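You operate a simulated robot arm through the tools that you are given. There is no shell and no other tool.

You are at the controls of a simulated robot arm. One attempt, no reset.

JOB
Pull-test the brown lead; rack it if it holds, else reject it.
Fine: reset the tester before you pull, clip the lug, pull the red lever till it shows OK or WEAK, open the clip again; a weak lead goes in the red slot, a good one in its own slot; leave the other leads alone.

It is judged by the outcome, as a careful person would: the job done as asked, and still so three seconds after it is handed in. It fails if anything else is knocked over, pushed out of place, dropped, spilled or broken.

ROBOT AND FRAMES
A 7-joint arm with a three-finger gripper, fixed in place. Base frame: the origin is at the foot of the arm, x ahead of it, y to its left, z up; the work surface is at about z = 808. Readings come in mm, degrees, newtons and seconds.
Its first joint turns from -166.0 to 166.0 degrees. Payload 2.69 kg.
Tool frame: the origin (TCP) lies between the finger pads and is the grasp point; the fingertips stand 30 mm ahead of it; z points along the fingers, y is the line along which they close. The gripper opens to 128 mm. The gripper's body begins 117 mm behind the TCP.
Orientation is told as [roll, pitch, yaw] about the base's x, y, z axes, in that order, counted from this pose: with the fingers straight down and closing along the base's y, the tool's x points along the base's -x, its y along +y and its z along -z.

CONTROLS
- The arm moves only by the tool apply_moves. Its argument "motion" is a list that holds one entry, the list of rows, each a list of 6 numbers: the shift along the tool's x, y, z in mm, then the turn, a rotation vector about the tool's x, y, z in degrees. In form: [[[x, y, z, ax, ay, az], ...]]. A call has 1 to 20 rows; each row is the pose to reach, as a shift and turn from the pose commanded when the call began, along the tool's axes at that moment. "hand" is the opening, from 0 (shut) to 1 (fully open), set as the call begins (left out, the last holds). Rows are played at 5 a second. More than 50 mm and 8.6 degrees between two rows, or a gripper value outside its range, and nothing of the call is played. Where a pose cannot be reached the arm comes as near as it can. A force on the tool above 90 N (or 10 N above the force at the start of the call, whichever is more), or a blocked arm, ends the call early, and 0.2 s more pass. The fingers move at their own pace and stop on an object; they squeeze with about 39 N. The grip force told is the motor's: it shows also when the fingers shut on nothing. Time passes only in rows, and 0.2 s behind the last, so rows that repeat a pose let the fingers close. It gives the time, the measured TCP pose, the force on the tool (base axes), the opening and the grip force at its end, in the units of the frame above (readings bear some noise), with the torque about the TCP (base axes, N m) and any sound that the robot's microphone picked up.
- Cameras (640 x 400 px; columns grow to the right, rows downward): "scene" is fixed at [221, 500.7, 1358.4]; the picture's right is [-0.79, -0.62, 0.00], its down [-0.15, 0.20, -0.97] and it looks along [0.60, -0.76, -0.25] (base axes); focal length 313 px, centre (320, 200). "wrist" rides on the gripper at [58, 54, -131] in the tool frame; the picture's right is [-0.68, 0.74, 0.00], its down [-0.62, -0.57, -0.55] and it looks along [-0.40, -0.37, 0.84] (tool axes); focal length 234 px, centre (320, 200). There is no depth. A picture from a camera that has moved, and an enlarged one, comes with that camera's place and axes in the base frame and with its lens.
- camera(camera): a new picture of that camera. No time passes.
- lift_body(by): slides the trunk up (or, below 0, down) by that many mm; the arm rides with it, the base frame stays. It gives what a move gives, with no picture.
- close_up(camera, box): a new picture of the part [left, top, right, bottom] of that camera's present view, enlarged. No time passes.
- sign_off(): hands the job in; it is judged then, once.

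Nothing tells you positions but the pictures and the camera data. Unless the task says otherwise, let go and move clear before handing in.

The tools are called after ">>>" as name(argument=value, ...) on one line, values as JSON. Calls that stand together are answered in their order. apply_moves: Moves the arm, as the interface text tells. Its arguments: {"type":"object","properties":{"motion":{"type":"array","items":{"type":"array","items":{"type":"array","items":{"type":"number"}}}},"hand":{"type":"number"}},"required":["motion"]} The other tools are called the same way: lift_body (by) slides the trunk up or down; camera (camera) takes a picture; close_up (camera, box) takes an enlarged picture of a part of a camera's view; sign_off () hands the job in.

At the start:

```text
time: 0.0
ee_pos: [661.5, -449.1, 1248.7]
orientation: [0.1, 0.0, -0.1]
contact_force: [0.2, 1.1, 0.7]
torque: [-0.01, 0.04, 0.0]
grip_width: 128.1
grip_force: 0.1
trunk travel left (down, up): [-150.0, 200.0]
```

scene: 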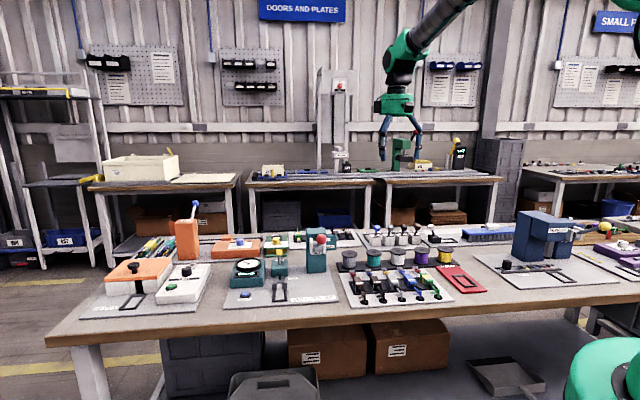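
wrist: 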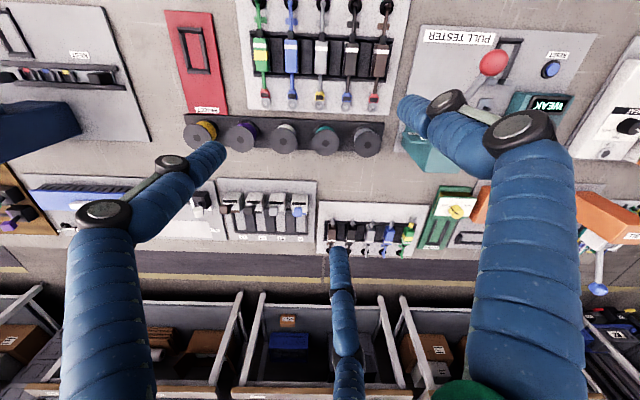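

I see a bench with a pull tester, a rack of five coloured leads, a red reject tray and spools behind. First I will look closer at the tester and the lead rack.

>>> close_up(camera="scene", box=[210, 220, 350, 315])

>>> close_up(camera="scene", box=[330, 230, 500, 315])

>>> close_up(camera="wrist", box=[380, 0, 620, 180])

>>> close_up(camera="wrist", box=[160, 0, 410, 160])

```text
4.21 times, centred on (280, 268) of scene
camera zoom: at [221.0, 500.7, 1358.4], right [-0.79, -0.62, 0.0], down [-0.15, 0.2, -0.97], along [0.6, -0.76, -0.25], focal length 1319 px, centre (488, -84)
```

zoom: 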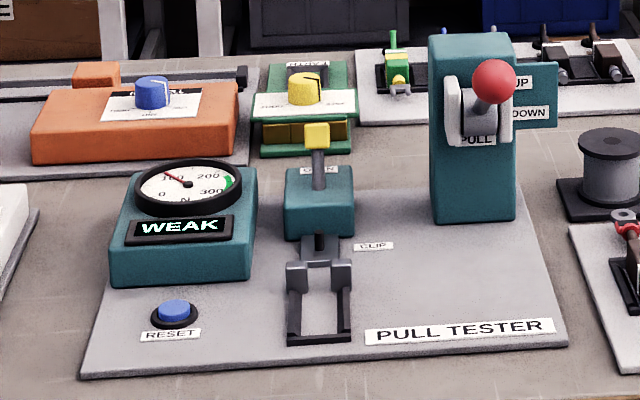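

```text
3.76 times, centred on (415, 272) of scene
camera zoom: at [221.0, 500.7, 1358.4], right [-0.79, -0.62, 0.0], down [-0.15, 0.2, -0.97], along [0.6, -0.76, -0.25], focal length 1180 px, centre (-38, -73)
```

zoom: 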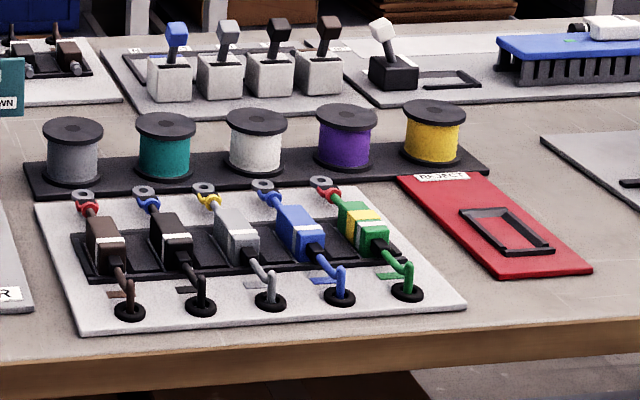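

```text
2.22 times, centred on (500, 90) of wrist
camera zoom: at [603.2, -394.2, 1380.6], right [0.68, 0.74, 0.0], down [0.62, -0.57, 0.55], along [0.4, -0.37, -0.84], focal length 520 px, centre (-80, 444)
```

zoom: 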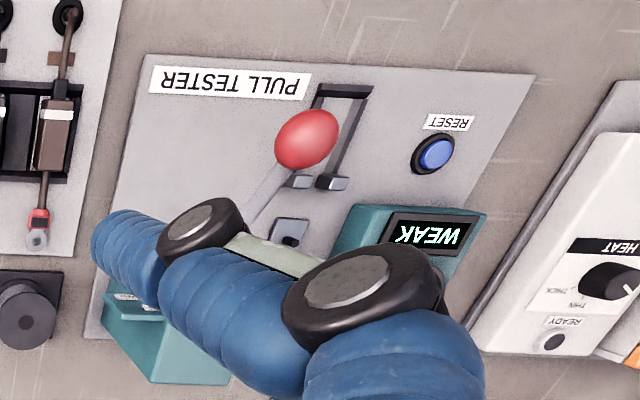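

```text
2.50 times, centred on (285, 80) of wrist
camera zoom: at [603.2, -394.2, 1380.6], right [0.68, 0.74, 0.0], down [0.62, -0.57, 0.55], along [0.4, -0.37, -0.84], focal length 585 px, centre (408, 500)
```

zoom: 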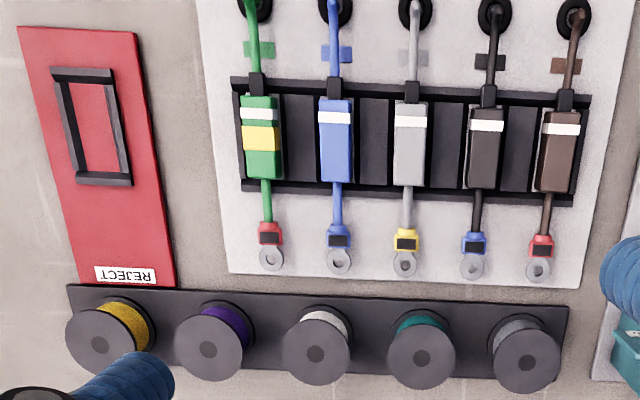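

The tester shows WEAK from an earlier test, so it needs a reset. The bench seems turned about 45° in the base frame, with the tester near (880,-130) and the brown lead near (700,-320). I will move the wrist camera over the tester for a closer look.

>>> apply_moves(motion=[[[-11, 41, 15, 0, 0, 0], [-22, 82, 30, 0, 0, 0], [-33, 124, 45, 0, 0, 0], [-45, 165, 60, 0, 0, 0], [-57, 207, 75, 0, 0, 0], [-68, 248, 90, 0, 0, 0], [-80, 290, 105, 0, 0, 0], [-91, 331, 120, 0, 0, 0], [-103, 373, 135, 0, 0, 0], [-114, 414, 148, 0, 0, 0]]], hand=1)

>>> camera(camera="wrist")

>>> camera(camera="scene")

```text
time: 2.2
ee_pos: [777.3, -31.9, 1101.6]
orientation: [0.0, 0.0, 0.0]
contact_force: [0.2, -0.4, 0.2]
torque: [0.0, -0.02, -0.04]
grip_width: 128.1
grip_force: 0.2
trunk travel left (down, up): [-150.0, 200.0]
```

```text
taken
camera wrist: at [718.5, 22.2, 1233.9], right [0.68, 0.74, 0.0], down [0.62, -0.56, 0.55], along [0.4, -0.37, -0.84], focal length 234 px, centre (320, 200)
```

wrist: 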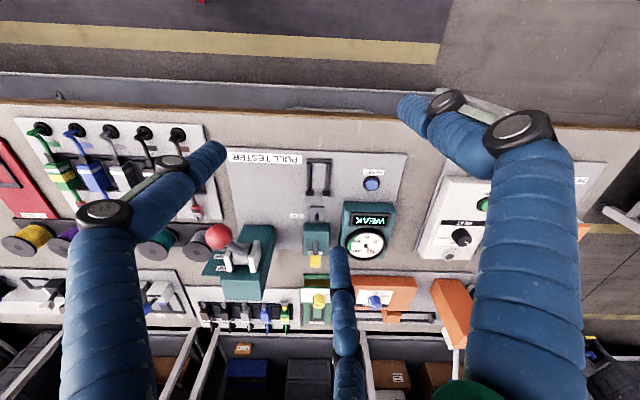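

```text
taken
```

scene: 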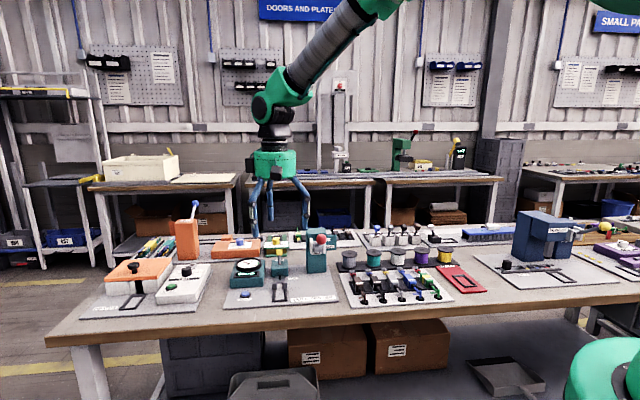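

The wrist view now covers the tester. I will enlarge the gripper in the scene camera and the tester in the wrist view to learn their shapes.

>>> close_up(camera="scene", box=[230, 120, 340, 240])

>>> close_up(camera="wrist", box=[190, 130, 430, 280])

>>> close_up(camera="wrist", box=[280, 140, 400, 215])

```text
3.33 times, centred on (285, 180) of scene
camera zoom: at [221.0, 500.7, 1358.4], right [-0.79, -0.62, 0.0], down [-0.15, 0.2, -0.97], along [0.6, -0.76, -0.25], focal length 1044 px, centre (437, 267)
```

zoom: 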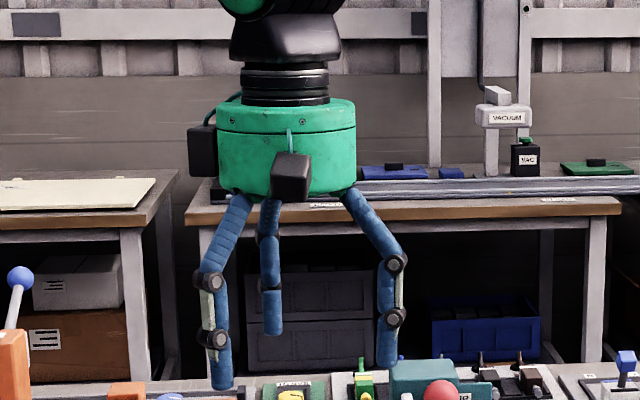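

```text
2.67 times, centred on (310, 205) of wrist
camera zoom: at [718.5, 22.2, 1233.9], right [0.68, 0.74, 0.0], down [0.62, -0.56, 0.55], along [0.4, -0.37, -0.84], focal length 624 px, centre (347, 187)
```

zoom: 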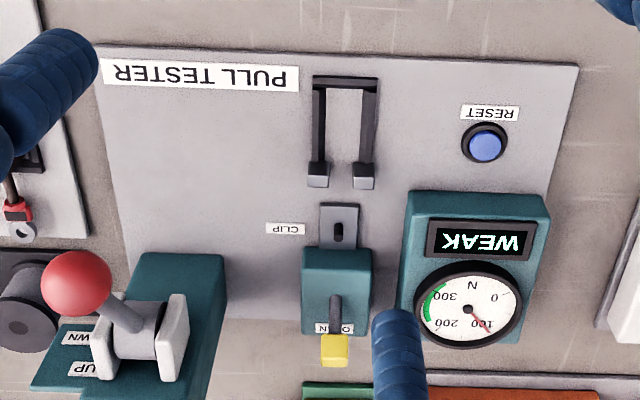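

```text
5.33 times, centred on (340, 178) of wrist
camera zoom: at [718.5, 22.2, 1233.9], right [0.68, 0.74, 0.0], down [0.62, -0.56, 0.55], along [0.4, -0.37, -0.84], focal length 1249 px, centre (213, 320)
```

zoom: 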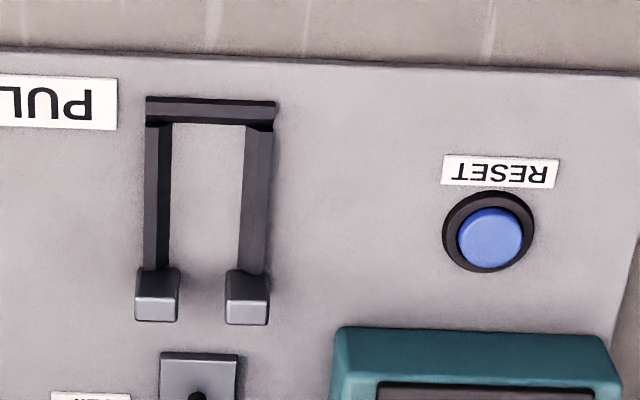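

The hand is drawn with three fingers, one opposing two. I will shut it here in free air to see how it closes.

>>> apply_moves(motion=[[[0, 0, 0, 0, 0, 0], [0, 0, 0, 0, 0, 0], [0, 0, 0, 0, 0, 0], [0, 0, 0, 0, 0, 0]]], hand=0)

>>> camera(camera="wrist")

>>> close_up(camera="scene", box=[230, 120, 340, 240])

```text
time: 3.2
ee_pos: [776.9, -31.4, 1102.1]
orientation: [0.1, 0.0, 0.1]
contact_force: [-0.4, -0.6, -0.2]
torque: [-0.04, 0.02, -0.01]
grip_width: 2.2
grip_force: 31.5
trunk travel left (down, up): [-150.0, 200.0]
```

```text
taken
camera wrist: at [718.4, 21.9, 1233.9], right [0.68, 0.74, 0.0], down [0.62, -0.56, 0.55], along [0.4, -0.37, -0.84], focal length 234 px, centre (320, 200)
```

wrist: 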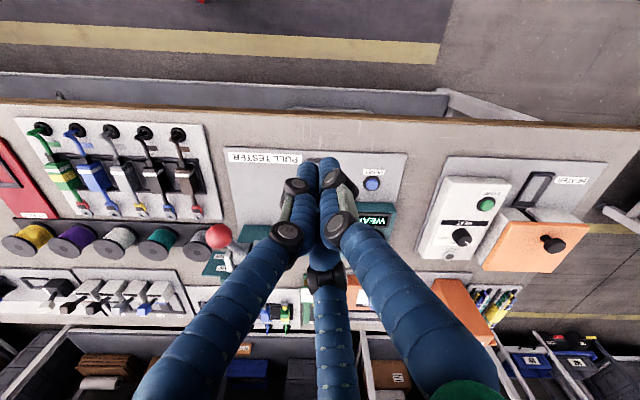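

```text
3.33 times, centred on (285, 180) of scene
camera zoom: at [221.0, 500.7, 1358.4], right [-0.79, -0.62, 0.0], down [-0.15, 0.2, -0.97], along [0.6, -0.76, -0.25], focal length 1044 px, centre (437, 267)
```

zoom: 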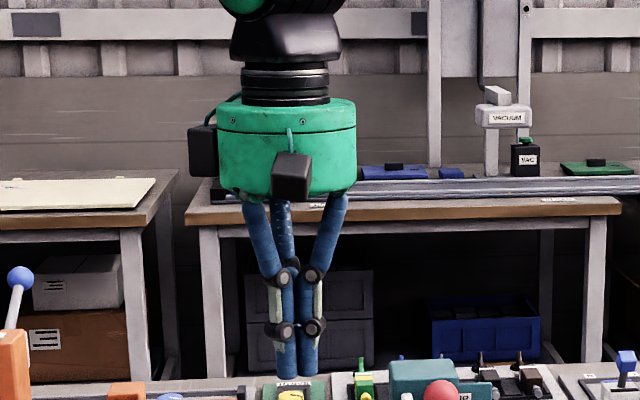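

The fingers converge at the tool axis. Now I will zoom in on the clip, the lever and the tester's channel.

>>> close_up(camera="scene", box=[260, 240, 310, 305])

>>> close_up(camera="scene", box=[295, 225, 345, 275])

>>> close_up(camera="scene", box=[340, 265, 400, 320])

>>> close_up(camera="scene", box=[430, 260, 500, 305])

```text
6.15 times, centred on (285, 272) of scene
camera zoom: at [221.0, 500.7, 1358.4], right [-0.79, -0.62, 0.0], down [-0.15, 0.2, -0.97], along [0.6, -0.76, -0.25], focal length 1928 px, centre (535, -246)
```

zoom: 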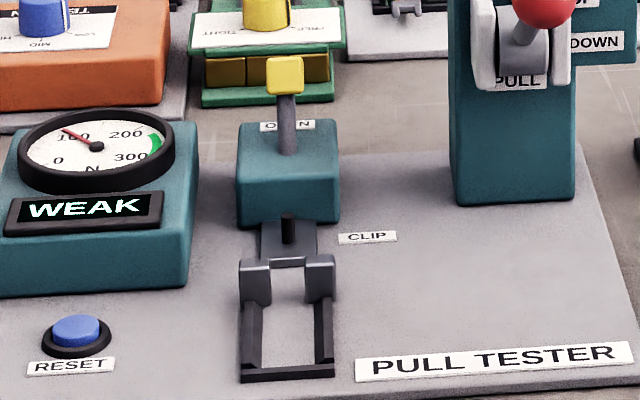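

```text
8.00 times, centred on (320, 250) of scene
camera zoom: at [221.0, 500.7, 1358.4], right [-0.79, -0.62, 0.0], down [-0.15, 0.2, -0.97], along [0.6, -0.76, -0.25], focal length 2507 px, centre (320, -200)
```

zoom: 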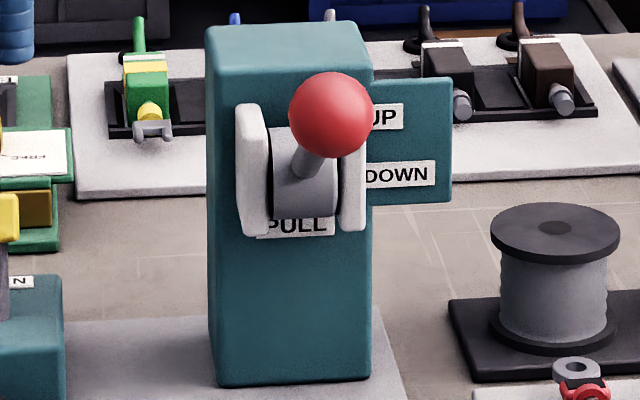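

```text
7.27 times, centred on (370, 292) of scene
camera zoom: at [221.0, 500.7, 1358.4], right [-0.79, -0.62, 0.0], down [-0.15, 0.2, -0.97], along [0.6, -0.76, -0.25], focal length 2279 px, centre (-44, -473)
```

zoom: 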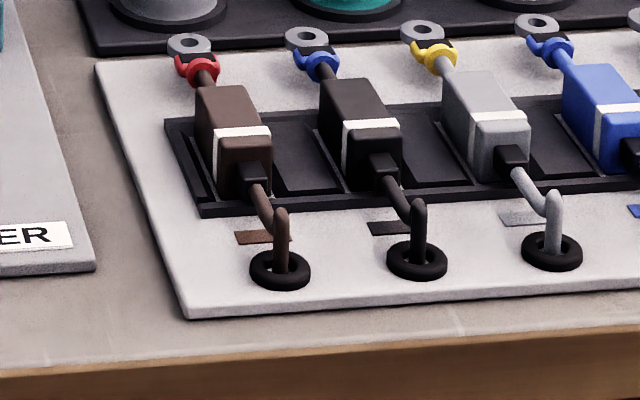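

```text
8.89 times, centred on (465, 282) of scene
camera zoom: at [221.0, 500.7, 1358.4], right [-0.79, -0.62, 0.0], down [-0.15, 0.2, -0.97], along [0.6, -0.76, -0.25], focal length 2785 px, centre (-969, -533)
```

zoom: 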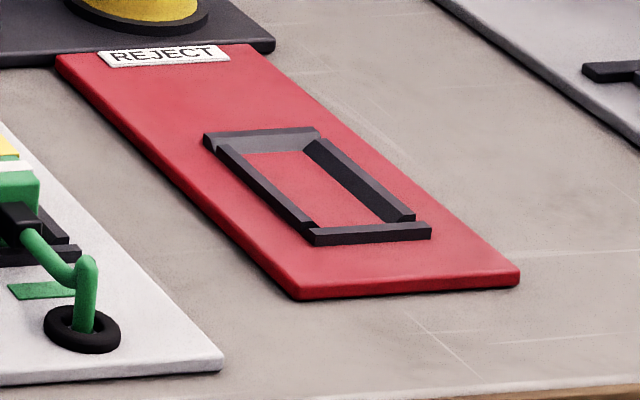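

I place the RESET button near (960,-58,~820), the tester channel at about (877,-125), the yellow clip knob near (993,-244,888) and the red ball near (783,-223,995). With the fingers shut I will move above RESET and check alignment.

>>> apply_moves(motion=[[[-26, -4, 29, 0, 0, 0], [-52, -8, 58, 0, 0, 0], [-78, -12, 87, 0, 0, 0], [-104, -16, 116, 0, 0, 0], [-130, -20, 145, 0, 0, 0], [-156, -24, 174, 0, 0, 0], [-180, -27, 200, 0, 0, 0], [-180, -27, 200, 0, 0, 0]]], hand=0)

>>> camera(camera="wrist")

>>> close_up(camera="scene", box=[210, 200, 310, 310])

```text
time: 5.0
ee_pos: [955.4, -58.8, 899.9]
orientation: [0.0, 0.0, 0.0]
contact_force: [0.4, 0.1, -1.0]
torque: [-0.01, 0.05, -0.02]
grip_width: 2.3
grip_force: 31.5
trunk travel left (down, up): [-150.0, 200.0]
```

```text
taken
camera wrist: at [897.3, -5.5, 1032.3], right [0.68, 0.74, 0.0], down [0.62, -0.57, 0.55], along [0.4, -0.37, -0.84], focal length 234 px, centre (320, 200)
```

wrist: 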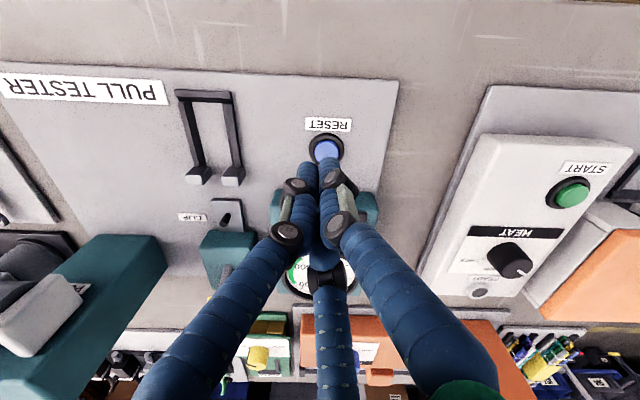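

```text
3.64 times, centred on (260, 255) of scene
camera zoom: at [221.0, 500.7, 1358.4], right [-0.79, -0.62, 0.0], down [-0.15, 0.2, -0.97], along [0.6, -0.76, -0.25], focal length 1139 px, centre (538, 0)
```

zoom: 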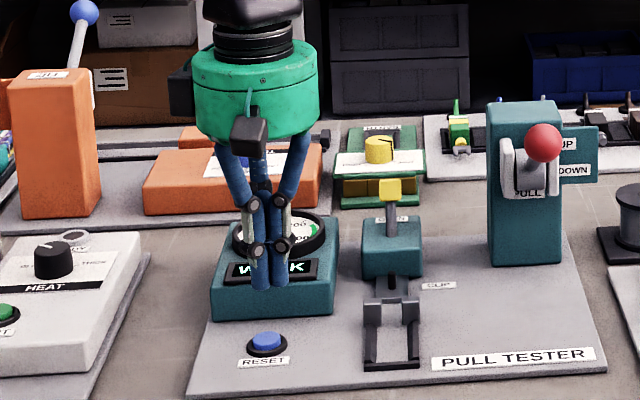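

The button sits at about (960,-56) and the arm reaches there. I will shift over it and press down gently in small steps.

>>> apply_moves(motion=[[[-4.6, 3, 15, 0, 0, 0], [-4.6, 3, 30, 0, 0, 0], [-4.6, 3, 40, 0, 0, 0], [-4.6, 3, 44, 0, 0, 0], [-4.6, 3, 47, 0, 0, 0], [-4.6, 3, 49, 0, 0, 0], [-4.6, 3, 51, 0, 0, 0]]])

>>> close_up(camera="scene", box=[210, 200, 310, 310])

>>> camera(camera="wrist")

```text
time: 6.6
ee_pos: [958.5, -58.0, 848.6]
orientation: [0.0, 0.0, 0.1]
contact_force: [-0.2, -0.5, 0.2]
torque: [0.06, 0.03, 0.0]
grip_width: 2.3
grip_force: 31.0
trunk travel left (down, up): [-150.0, 200.0]
```

```text
3.64 times, centred on (260, 255) of scene
camera zoom: at [221.0, 500.7, 1358.4], right [-0.79, -0.62, 0.0], down [-0.15, 0.2, -0.97], along [0.6, -0.76, -0.25], focal length 1139 px, centre (538, 0)
```

zoom: 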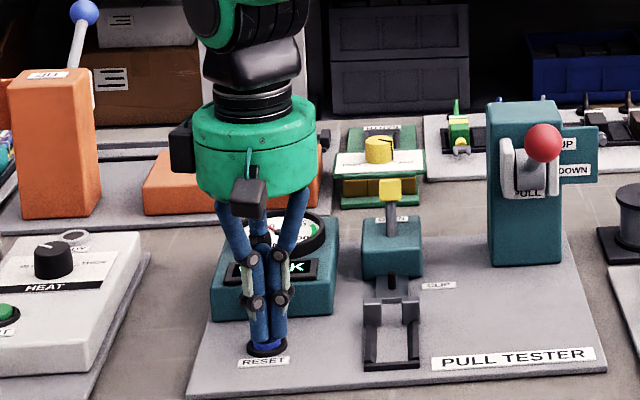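

```text
taken
camera wrist: at [901.5, -4.3, 981.5], right [0.68, 0.74, 0.0], down [0.62, -0.56, 0.55], along [0.4, -0.37, -0.84], focal length 234 px, centre (320, 200)
```

wrist: 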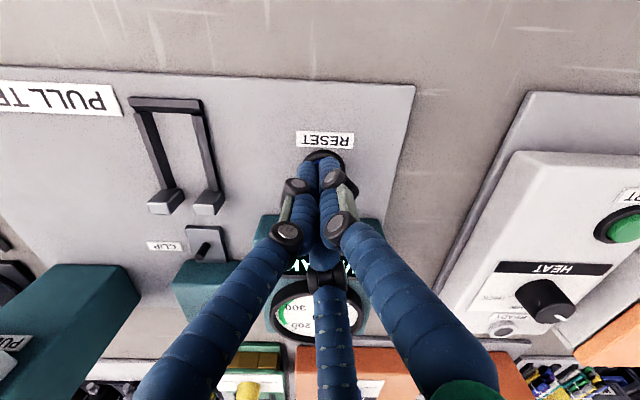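

No contact yet at tip height 819. I continue down in 2 mm steps.

>>> apply_moves(motion=[[[-1, 1, 1.5, 0, 0, 0], [-1, 1, 3, 0, 0, 0], [-1, 1, 4.5, 0, 0, 0], [-1, 1, 6, 0, 0, 0]]])

>>> close_up(camera="scene", box=[230, 250, 300, 310])

```text
time: 7.6
ee_pos: [960.2, -56.7, 844.2]
orientation: [0.0, -0.1, 0.1]
contact_force: [0.2, 0.0, 1.1]
torque: [-0.01, -0.01, -0.02]
grip_width: 2.1
grip_force: 31.5
trunk travel left (down, up): [-150.0, 200.0]
```

```text
6.67 times, centred on (265, 280) of scene
camera zoom: at [221.0, 500.7, 1358.4], right [-0.79, -0.62, 0.0], down [-0.15, 0.2, -0.97], along [0.6, -0.76, -0.25], focal length 2089 px, centre (687, -333)
```

zoom: 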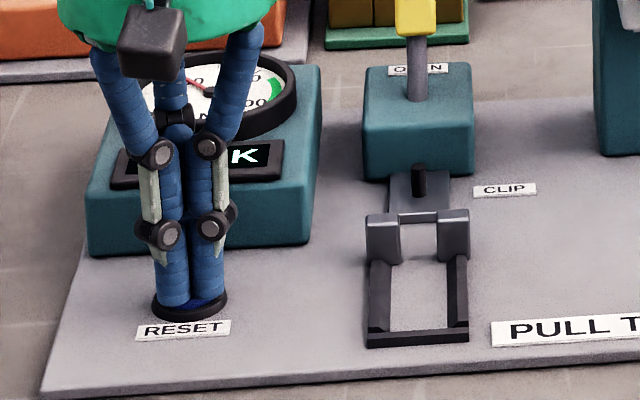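

Slight contact perhaps, but the display still ends in "K". I press a few mm more.

>>> apply_moves(motion=[[[0, 0, 1.5, 0, 0, 0], [0, 0, 3, 0, 0, 0], [0, 0, 4.5, 0, 0, 0], [0, 0, 6, 0, 0, 0]]])

>>> close_up(camera="scene", box=[230, 250, 300, 310])

```text
time: 8.6
ee_pos: [960.3, -56.9, 839.2]
orientation: [-0.1, -0.1, -0.1]
contact_force: [-1.6, -3.5, 10.9]
torque: [-0.09, -0.04, -0.01]
grip_width: 6.1
grip_force: 31.5
trunk travel left (down, up): [-150.0, 200.0]
heard: click
```

```text
6.67 times, centred on (265, 280) of scene
camera zoom: at [221.0, 500.7, 1358.4], right [-0.79, -0.62, 0.0], down [-0.15, 0.2, -0.97], along [0.6, -0.76, -0.25], focal length 2089 px, centre (687, -333)
```

zoom: 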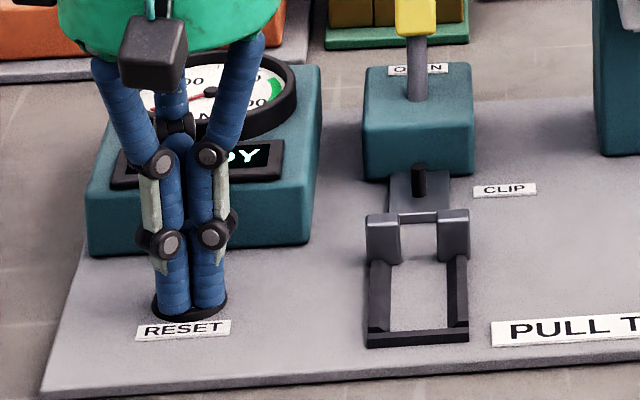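

A click was heard and the display now ends in "DY" (READY). I retreat straight up and check.

>>> apply_moves(motion=[[[0, 0, -20, 0, 0, 0], [0, 0, -60, 0, 0, 0], [0, 0, -100, 0, 0, 0], [20, 0, -140, 0, 0, 0], [50, 0, -175, 0, 0, 0], [80, -10, -205, 0, 0, 0], [110, -40, -225, 0, 0, 0], [140, -70, -240, 0, 0, 0], [165, -105, -250, 0, 0, 0], [190, -140, -255, 0, 0, 0]]])

>>> close_up(camera="scene", box=[210, 220, 350, 315])

>>> camera(camera="wrist")

```text
time: 10.8
ee_pos: [768.7, -196.5, 1090.4]
orientation: [0.0, 0.0, 0.0]
contact_force: [-0.1, 0.0, 0.3]
torque: [-0.03, 0.01, 0.01]
grip_width: 2.0
grip_force: 31.7
trunk travel left (down, up): [-150.0, 200.0]
```

```text
4.21 times, centred on (280, 268) of scene
camera zoom: at [221.0, 500.7, 1358.4], right [-0.79, -0.62, 0.0], down [-0.15, 0.2, -0.97], along [0.6, -0.76, -0.25], focal length 1319 px, centre (488, -84)
```

zoom: 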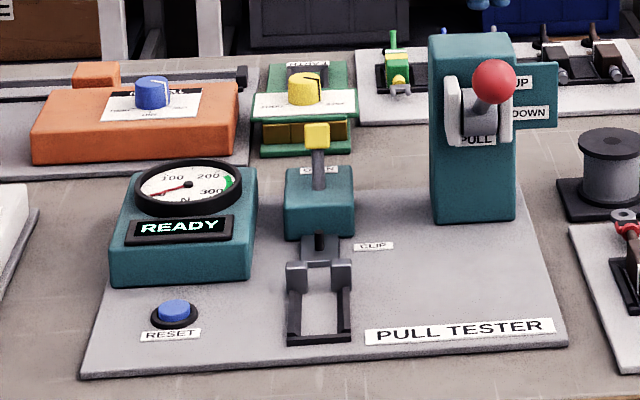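

```text
taken
camera wrist: at [711.9, -143.3, 1222.5], right [0.68, 0.74, 0.0], down [0.62, -0.56, 0.55], along [0.4, -0.37, -0.84], focal length 234 px, centre (320, 200)
```

wrist: 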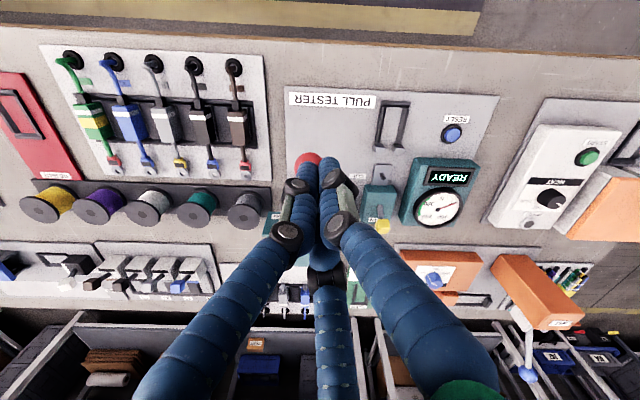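

READY is shown with the dial at zero. Now I study the brown lead and the rack from this view.

>>> close_up(camera="wrist", box=[140, 40, 280, 190])

>>> close_up(camera="wrist", box=[0, 50, 110, 190])

>>> close_up(camera="wrist", box=[340, 90, 480, 240])

```text
2.67 times, centred on (210, 115) of wrist
camera zoom: at [711.9, -143.3, 1222.5], right [0.68, 0.74, 0.0], down [0.62, -0.56, 0.55], along [0.4, -0.37, -0.84], focal length 624 px, centre (613, 427)
```

zoom: 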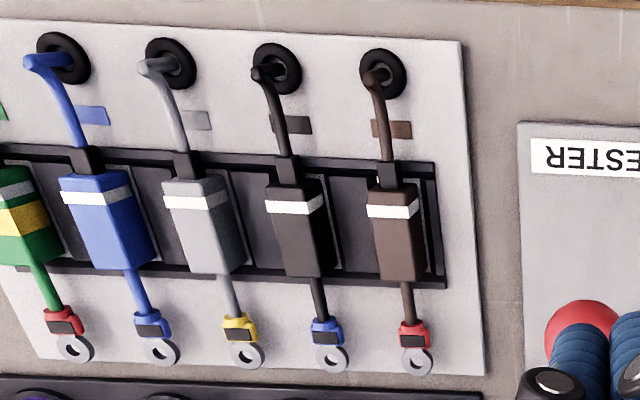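

```text
2.86 times, centred on (55, 120) of wrist
camera zoom: at [711.9, -143.3, 1222.5], right [0.68, 0.74, 0.0], down [0.62, -0.56, 0.55], along [0.4, -0.37, -0.84], focal length 669 px, centre (1077, 429)
```

zoom: 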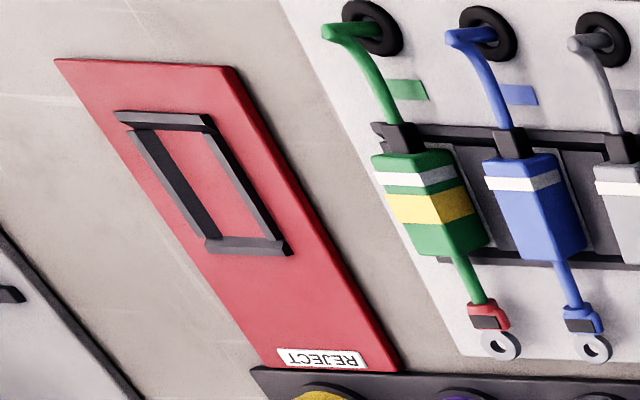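

```text
2.67 times, centred on (410, 165) of wrist
camera zoom: at [711.9, -143.3, 1222.5], right [0.68, 0.74, 0.0], down [0.62, -0.56, 0.55], along [0.4, -0.37, -0.84], focal length 624 px, centre (80, 293)
```

zoom: 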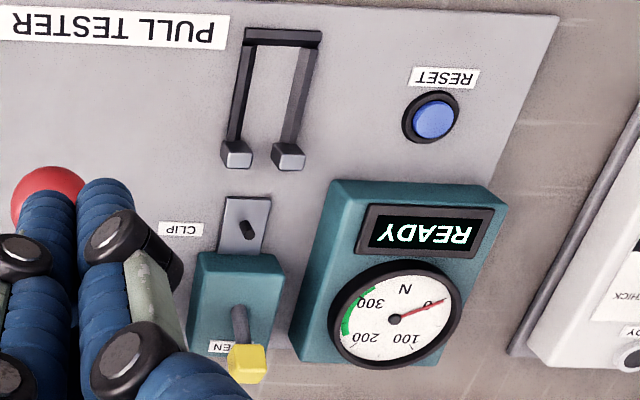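

The clip has an upright post on a plate, so the ring lug must drop over that post while the body sits in the channel. I will open the hand and take a close, bench-aligned view of the brown lead for accurate measuring.

>>> apply_moves(motion=[[[25, -36, 0, 0, 0, 0], [50, -72, 0, 0, 0, 0], [74, -109, 0, 0, 0, 0], [74, -109, 40, 0, 0, 0], [74, -109, 80, 0, 0, 0], [74, -109, 120, 0, 0, 0], [74, -109, 150, 0, 0, 0], [74, -109, 170, 0, 0, 0], [74, -109, 170, 0, 0, 0]]], hand=1)

>>> camera(camera="wrist")

>>> close_up(camera="wrist", box=[240, 60, 440, 260])

>>> close_up(camera="wrist", box=[240, 40, 400, 140])

```text
time: 12.8
ee_pos: [697.1, -305.6, 922.6]
orientation: [0.0, 0.0, -0.1]
contact_force: [0.0, 0.2, -0.6]
torque: [0.01, 0.02, 0.01]
grip_width: 127.8
grip_force: 0.0
trunk travel left (down, up): [-150.0, 200.0]
```

```text
taken
camera wrist: at [639.0, -251.9, 1054.6], right [0.68, 0.74, 0.0], down [0.62, -0.57, 0.55], along [0.4, -0.37, -0.84], focal length 234 px, centre (320, 200)
```

wrist: 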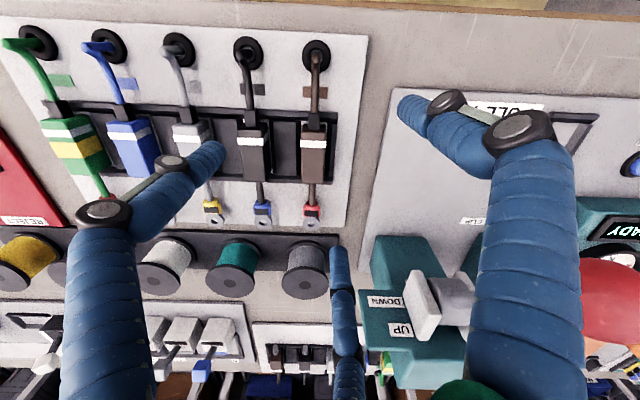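

```text
2.00 times, centred on (340, 160) of wrist
camera zoom: at [639.0, -251.9, 1054.6], right [0.68, 0.74, 0.0], down [0.62, -0.57, 0.55], along [0.4, -0.37, -0.84], focal length 468 px, centre (280, 280)
```

zoom: 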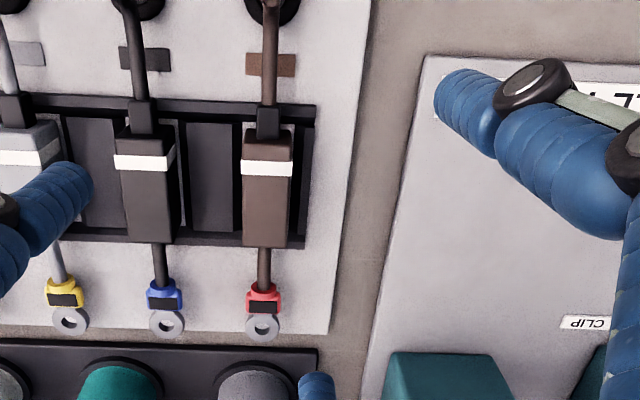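

```text
4.00 times, centred on (320, 90) of wrist
camera zoom: at [639.0, -251.9, 1054.6], right [0.68, 0.74, 0.0], down [0.62, -0.57, 0.55], along [0.4, -0.37, -0.84], focal length 937 px, centre (320, 640)
```

zoom: 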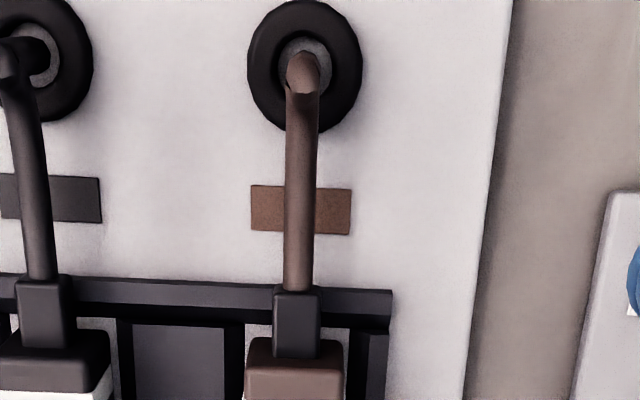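

Very clear view of the lead. I take a finer enlargement of its body and lug for measuring.

>>> close_up(camera="wrist", box=[270, 115, 360, 175])

>>> close_up(camera="wrist", box=[270, 170, 360, 230])

```text
6.67 times, centred on (315, 145) of wrist
camera zoom: at [639.0, -251.9, 1054.6], right [0.68, 0.74, 0.0], down [0.62, -0.57, 0.55], along [0.4, -0.37, -0.84], focal length 1561 px, centre (353, 567)
```

zoom: 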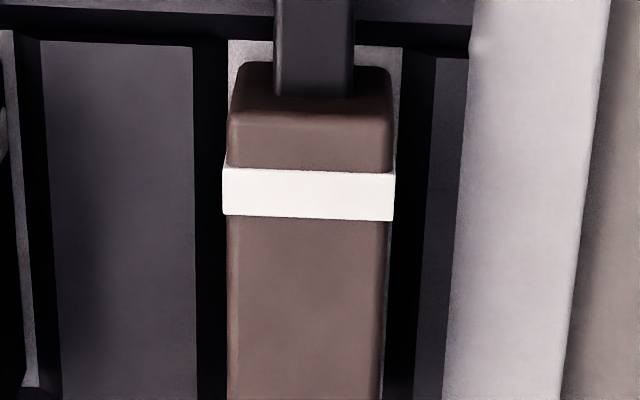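

```text
6.67 times, centred on (315, 200) of wrist
camera zoom: at [639.0, -251.9, 1054.6], right [0.68, 0.74, 0.0], down [0.62, -0.57, 0.55], along [0.4, -0.37, -0.84], focal length 1561 px, centre (353, 200)
```

zoom: 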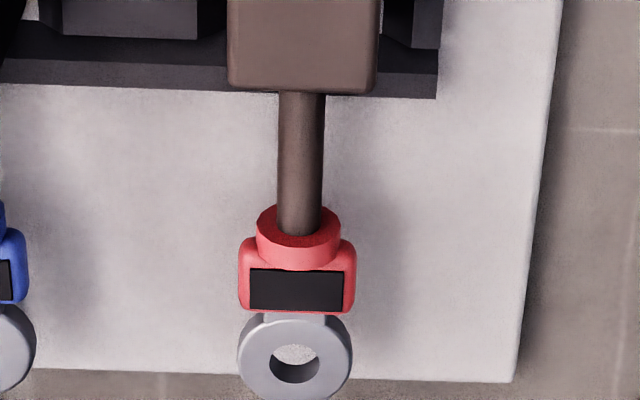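

Lead measured: body about 23 mm wide, centre near e1=-271, e2=723 (bench axes), lug ring centre near e2=813. Now I take the same view of the tester channel, rising first to clear the red ball.

>>> apply_moves(motion=[[[0, 0, -45, 0, 0, 0], [0, 0, -90, 0, 0, 0], [0, 0, -135, 0, 0, 0], [0, 0, -160, 0, 0, 0], [-30, 30, -165, 0, 0, 0], [-61, 61, -165, 0, 0, 0], [-92, 92, -165, 0, 0, 0], [-123, 123, -165, 0, 0, 0], [-154, 154, -165, 0, 0, 0], [-184, 184, -160, 0, 0, 0], [-184, 184, -120, 0, 0, 0], [-184, 184, -75, 0, 0, 0], [-184, 184, -30, 0, 0, 0], [-184, 184, 0, 0, 0, 0], [-184, 184, 0, 0, 0, 0]]], hand=1)

>>> camera(camera="wrist")

>>> close_up(camera="wrist", box=[260, 90, 380, 165])

>>> close_up(camera="wrist", box=[260, 165, 380, 240])

```text
time: 16.0
ee_pos: [882.3, -122.6, 921.4]
orientation: [0.0, 0.0, 0.1]
contact_force: [-0.3, 0.0, 0.5]
torque: [0.02, 0.06, 0.02]
grip_width: 128.2
grip_force: 0.1
trunk travel left (down, up): [-150.0, 200.0]
```

```text
taken
camera wrist: at [824.6, -68.4, 1052.8], right [0.68, 0.74, 0.0], down [0.62, -0.56, 0.55], along [0.4, -0.37, -0.84], focal length 234 px, centre (320, 200)
```

wrist: 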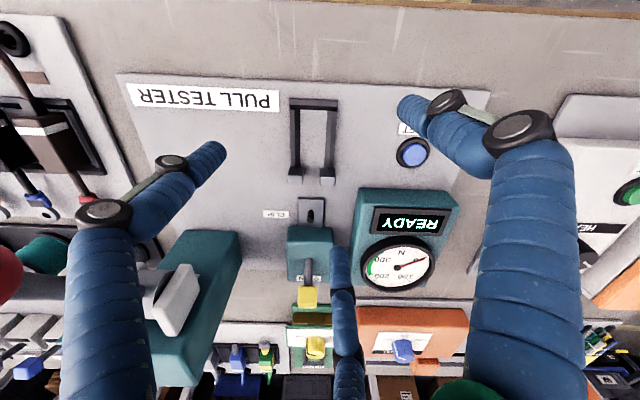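

```text
5.33 times, centred on (320, 128) of wrist
camera zoom: at [824.6, -68.4, 1052.8], right [0.68, 0.74, 0.0], down [0.62, -0.56, 0.55], along [0.4, -0.37, -0.84], focal length 1249 px, centre (320, 587)
```

zoom: 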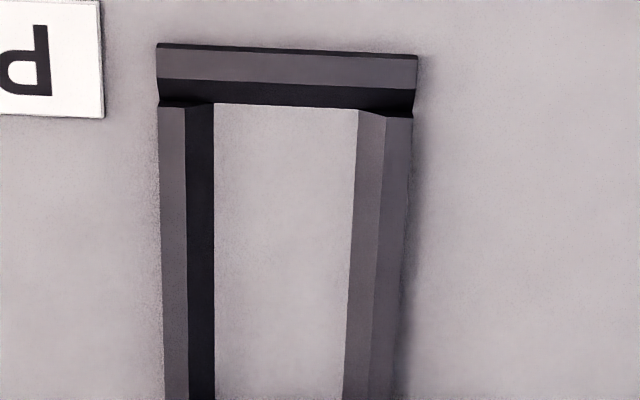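

```text
5.33 times, centred on (320, 202) of wrist
camera zoom: at [824.6, -68.4, 1052.8], right [0.68, 0.74, 0.0], down [0.62, -0.56, 0.55], along [0.4, -0.37, -0.84], focal length 1249 px, centre (320, 187)
```

zoom: 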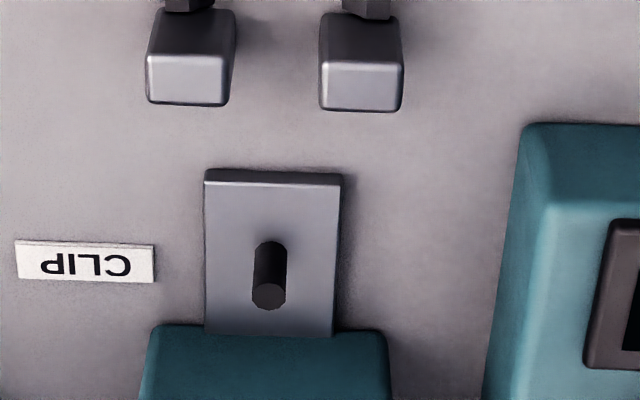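

Tester measured: channel centre e1≈-530.7, blocks at e2≈744, post at e2≈804 — matching the lead's own dimensions, so the lead moves by about (-260, -9.5) in bench axes. I will rise and try a 135° yaw so the wrist camera will look at the lug side, while going over the brown lead.

>>> apply_moves(motion=[[[0, 0, -50, 0, 0, 0], [0, 0, -100, 0, 0, 0], [0, 0, -150, 0, 0, 0], [10, -11, -150, 0, 0, -7.94], [21, -23, -150, 0, 0, -15.88], [32, -35, -150, 0, 0, -23.82], [42, -46, -150, 0, 0, -31.76], [53, -58, -150, 0, 0, -39.7], [64, -70, -150, 0, 0, -47.64], [74, -81, -150, 0, 0, -55.58], [85, -93, -150, 0, 0, -63.52], [95, -104, -150, 0, 0, -71.46], [106, -116, -150, 0, 0, -79.4], [116, -127, -150, 0, 0, -87.34], [127, -139, -150, 0, 0, -95.28], [138, -151, -150, 0, 0, -103.22], [148, -162, -150, 0, 0, -111.16], [159, -174, -150, 0, 0, -119.1], [170, -186, -150, 0, 0, -127.04], [180, -197, -150, 0, 0, -135]]], hand=0.4)

>>> camera(camera="wrist")

>>> camera(camera="scene")

```text
time: 20.2
ee_pos: [702.2, -317.1, 1071.5]
orientation: [0.0, 0.0, 135.2]
contact_force: [0.3, -1.4, 0.0]
torque: [0.02, 0.02, -0.03]
grip_width: 51.1
grip_force: 0.0
trunk travel left (down, up): [-150.0, 200.0]
```

```text
taken
camera wrist: at [705.5, -397.5, 1203.9], right [-1.0, -0.05, 0.0], down [-0.04, 0.84, 0.55], along [-0.03, 0.55, -0.84], focal length 234 px, centre (320, 200)
```

wrist: 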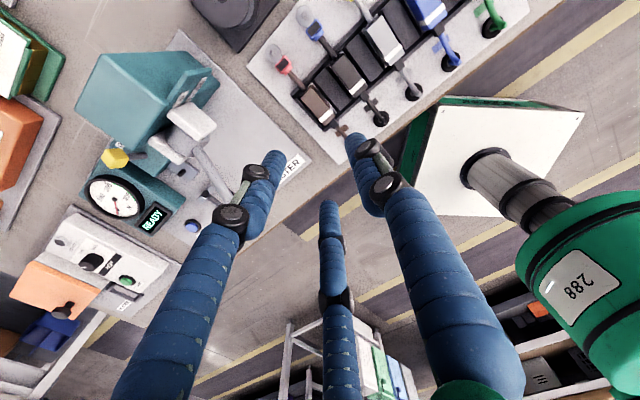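

```text
taken
```

scene: 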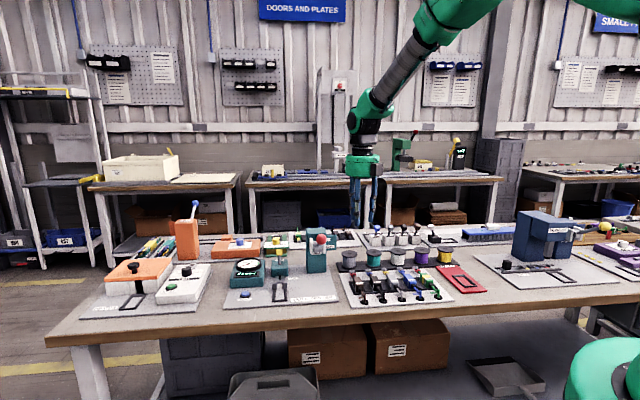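

Yaw 135° works, and tool x/y now match the bench axes. I descend to about 75 mm above grasp height and check alignment on the brown lead.

>>> apply_moves(motion=[[[1, 1.5, 45, 0, 0, 0], [1, 1.5, 90, 0, 0, 0], [1, 1.5, 130, 0, 0, 0], [1, 1.5, 155, 0, 0, 0], [1, 1.5, 165, 0, 0, 0], [1, 1.5, 165, 0, 0, 0]]], hand=0.4)

>>> camera(camera="wrist")

>>> close_up(camera="scene", box=[335, 240, 425, 310])

```text
time: 21.6
ee_pos: [699.5, -321.7, 907.2]
orientation: [0.0, 0.0, 135.1]
contact_force: [0.4, -0.6, -0.4]
torque: [0.03, -0.02, -0.01]
grip_width: 51.2
grip_force: 0.0
trunk travel left (down, up): [-150.0, 200.0]
```

```text
taken
camera wrist: at [704.1, -400.9, 1040.5], right [-1.0, -0.04, 0.0], down [-0.04, 0.84, 0.55], along [-0.02, 0.55, -0.84], focal length 234 px, centre (320, 200)
```

wrist: 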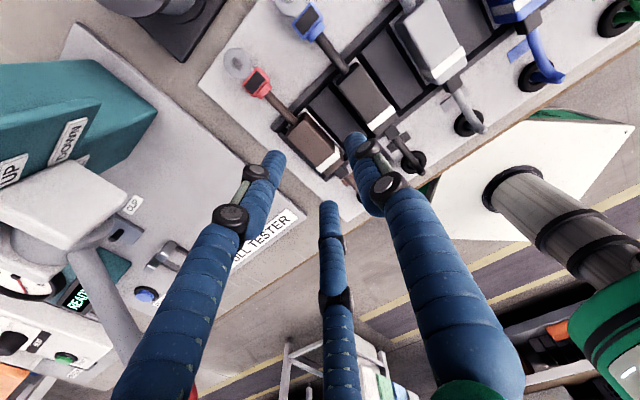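

```text
5.71 times, centred on (380, 275) of scene
camera zoom: at [221.0, 500.7, 1358.4], right [-0.79, -0.62, 0.0], down [-0.15, 0.2, -0.97], along [0.6, -0.76, -0.25], focal length 1790 px, centre (-23, -229)
```

zoom: 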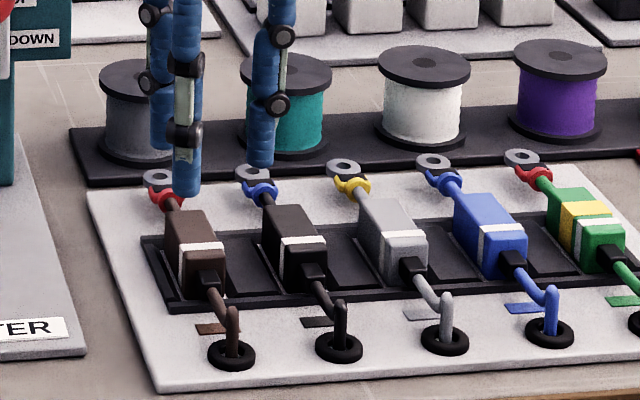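

The fingers straddle the brown body; I correct by about 2.5 mm sideways and descend to the grasp height.

>>> apply_moves(motion=[[[-0.8, -2.5, 10, 0, 0, 0], [-0.8, -2.5, 25, 0, 0, 0], [-0.8, -2.5, 40, 0, 0, 0], [-0.8, -2.5, 50, 0, 0, 0], [-0.8, -2.5, 50, 0, 0, 0]]], hand=0.4)

>>> camera(camera="wrist")

>>> close_up(camera="scene", box=[340, 255, 410, 310])

>>> close_up(camera="wrist", box=[160, 0, 420, 170])

```text
time: 22.8
ee_pos: [702.1, -319.2, 860.3]
orientation: [-0.1, 0.3, 135.0]
contact_force: [4.1, -1.1, 26.6]
torque: [0.09, -0.59, -0.05]
grip_width: 64.4
grip_force: 7.7
trunk travel left (down, up): [-150.0, 200.0]
```

```text
taken
camera wrist: at [705.8, -398.8, 993.2], right [-1.0, -0.04, -0.01], down [-0.04, 0.84, 0.55], along [-0.02, 0.55, -0.84], focal length 234 px, centre (320, 200)
```

wrist: 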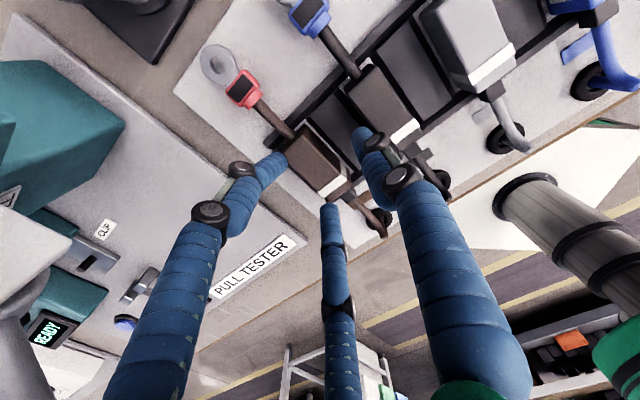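

```text
7.27 times, centred on (375, 282) of scene
camera zoom: at [221.0, 500.7, 1358.4], right [-0.79, -0.62, 0.0], down [-0.15, 0.2, -0.97], along [0.6, -0.76, -0.25], focal length 2279 px, centre (-80, -400)
```

zoom: 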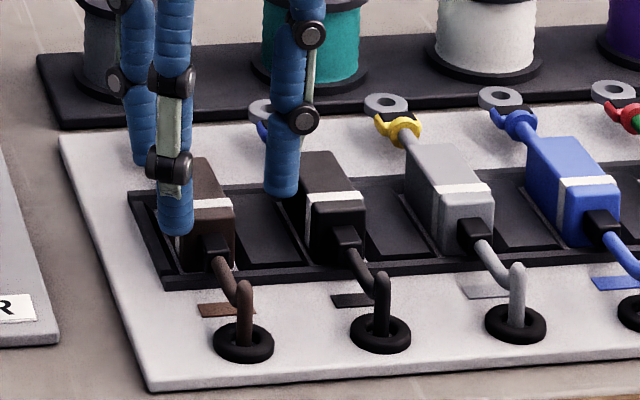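

```text
2.35 times, centred on (290, 85) of wrist
camera zoom: at [705.8, -398.8, 993.2], right [-1.0, -0.04, -0.01], down [-0.04, 0.84, 0.55], along [-0.02, 0.55, -0.84], focal length 551 px, centre (391, 471)
```

zoom: 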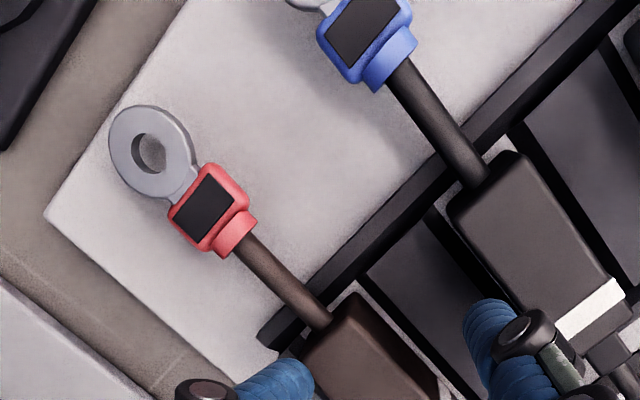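

The hand met resistance: the fingers were pushed wider and the contact sits on the two-finger side, so the hand really has three fingers and the pair landed on the body's edges. I will lift, open a little more, shift about 8.5 mm so the thumb and the pair both clear the body, and check.

>>> apply_moves(motion=[[[0, 0, -15, 0, 0, 0], [0, 0, -35, 0, 0, 0], [-3.5, -8.5, -40, 0, 0, 0], [-3.5, -8.5, -40, 0, 0, 0], [-3.5, -8.5, -40, 0, 0, 0]]], hand=0.47)

>>> camera(camera="wrist")

>>> close_up(camera="scene", box=[340, 255, 410, 310])

```text
time: 24.0
ee_pos: [706.1, -311.2, 896.7]
orientation: [0.0, 0.1, 135.0]
contact_force: [0.5, 0.8, -0.1]
torque: [0.01, 0.01, 0.04]
grip_width: 60.3
grip_force: 0.0
trunk travel left (down, up): [-150.0, 200.0]
```

```text
taken
camera wrist: at [709.8, -390.1, 1030.4], right [-1.0, -0.04, 0.0], down [-0.04, 0.84, 0.55], along [-0.02, 0.55, -0.84], focal length 234 px, centre (320, 200)
```

wrist: 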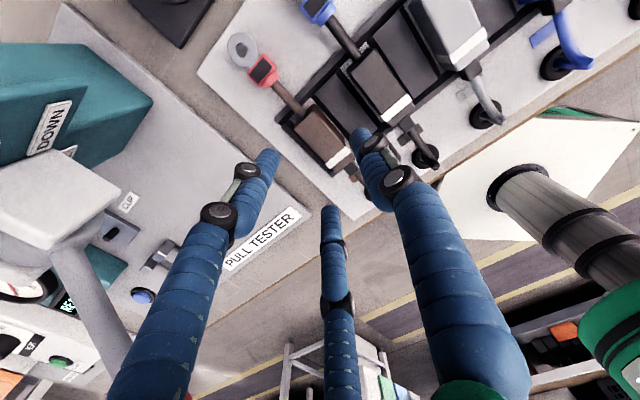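

```text
7.27 times, centred on (375, 282) of scene
camera zoom: at [221.0, 500.7, 1358.4], right [-0.79, -0.62, 0.0], down [-0.15, 0.2, -0.97], along [0.6, -0.76, -0.25], focal length 2279 px, centre (-80, -400)
```

zoom: 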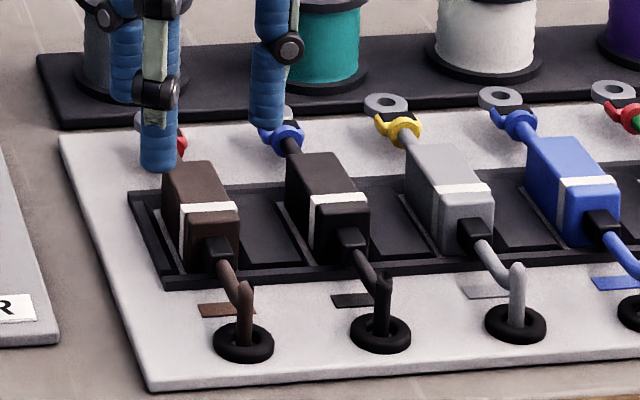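

The lead still sits in its slot and the hand is free. I enlarge this view to re-measure the ring and body from the lug side.

>>> close_up(camera="wrist", box=[200, 20, 380, 132])

>>> close_up(camera="wrist", box=[270, 90, 380, 180])

```text
3.56 times, centred on (290, 76) of wrist
camera zoom: at [709.8, -390.1, 1030.4], right [-1.0, -0.04, 0.0], down [-0.04, 0.84, 0.55], along [-0.02, 0.55, -0.84], focal length 833 px, centre (427, 641)
```

zoom: 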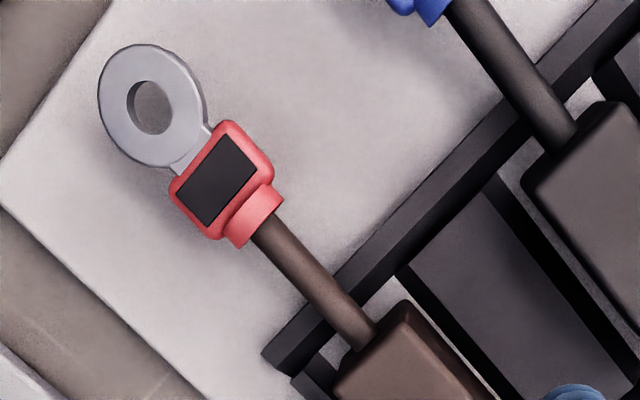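

```text
4.44 times, centred on (325, 135) of wrist
camera zoom: at [709.8, -390.1, 1030.4], right [-1.0, -0.04, 0.0], down [-0.04, 0.84, 0.55], along [-0.02, 0.55, -0.84], focal length 1041 px, centre (298, 489)
```

zoom: 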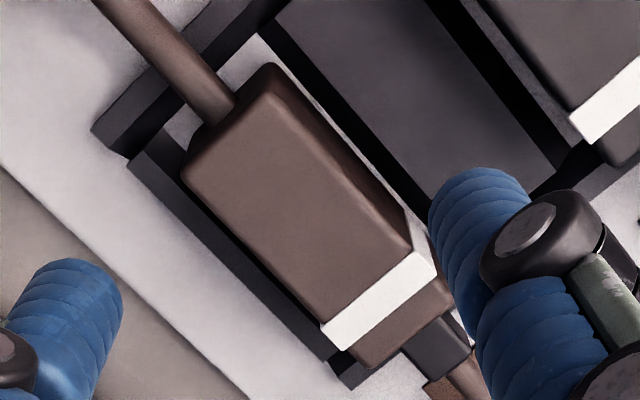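

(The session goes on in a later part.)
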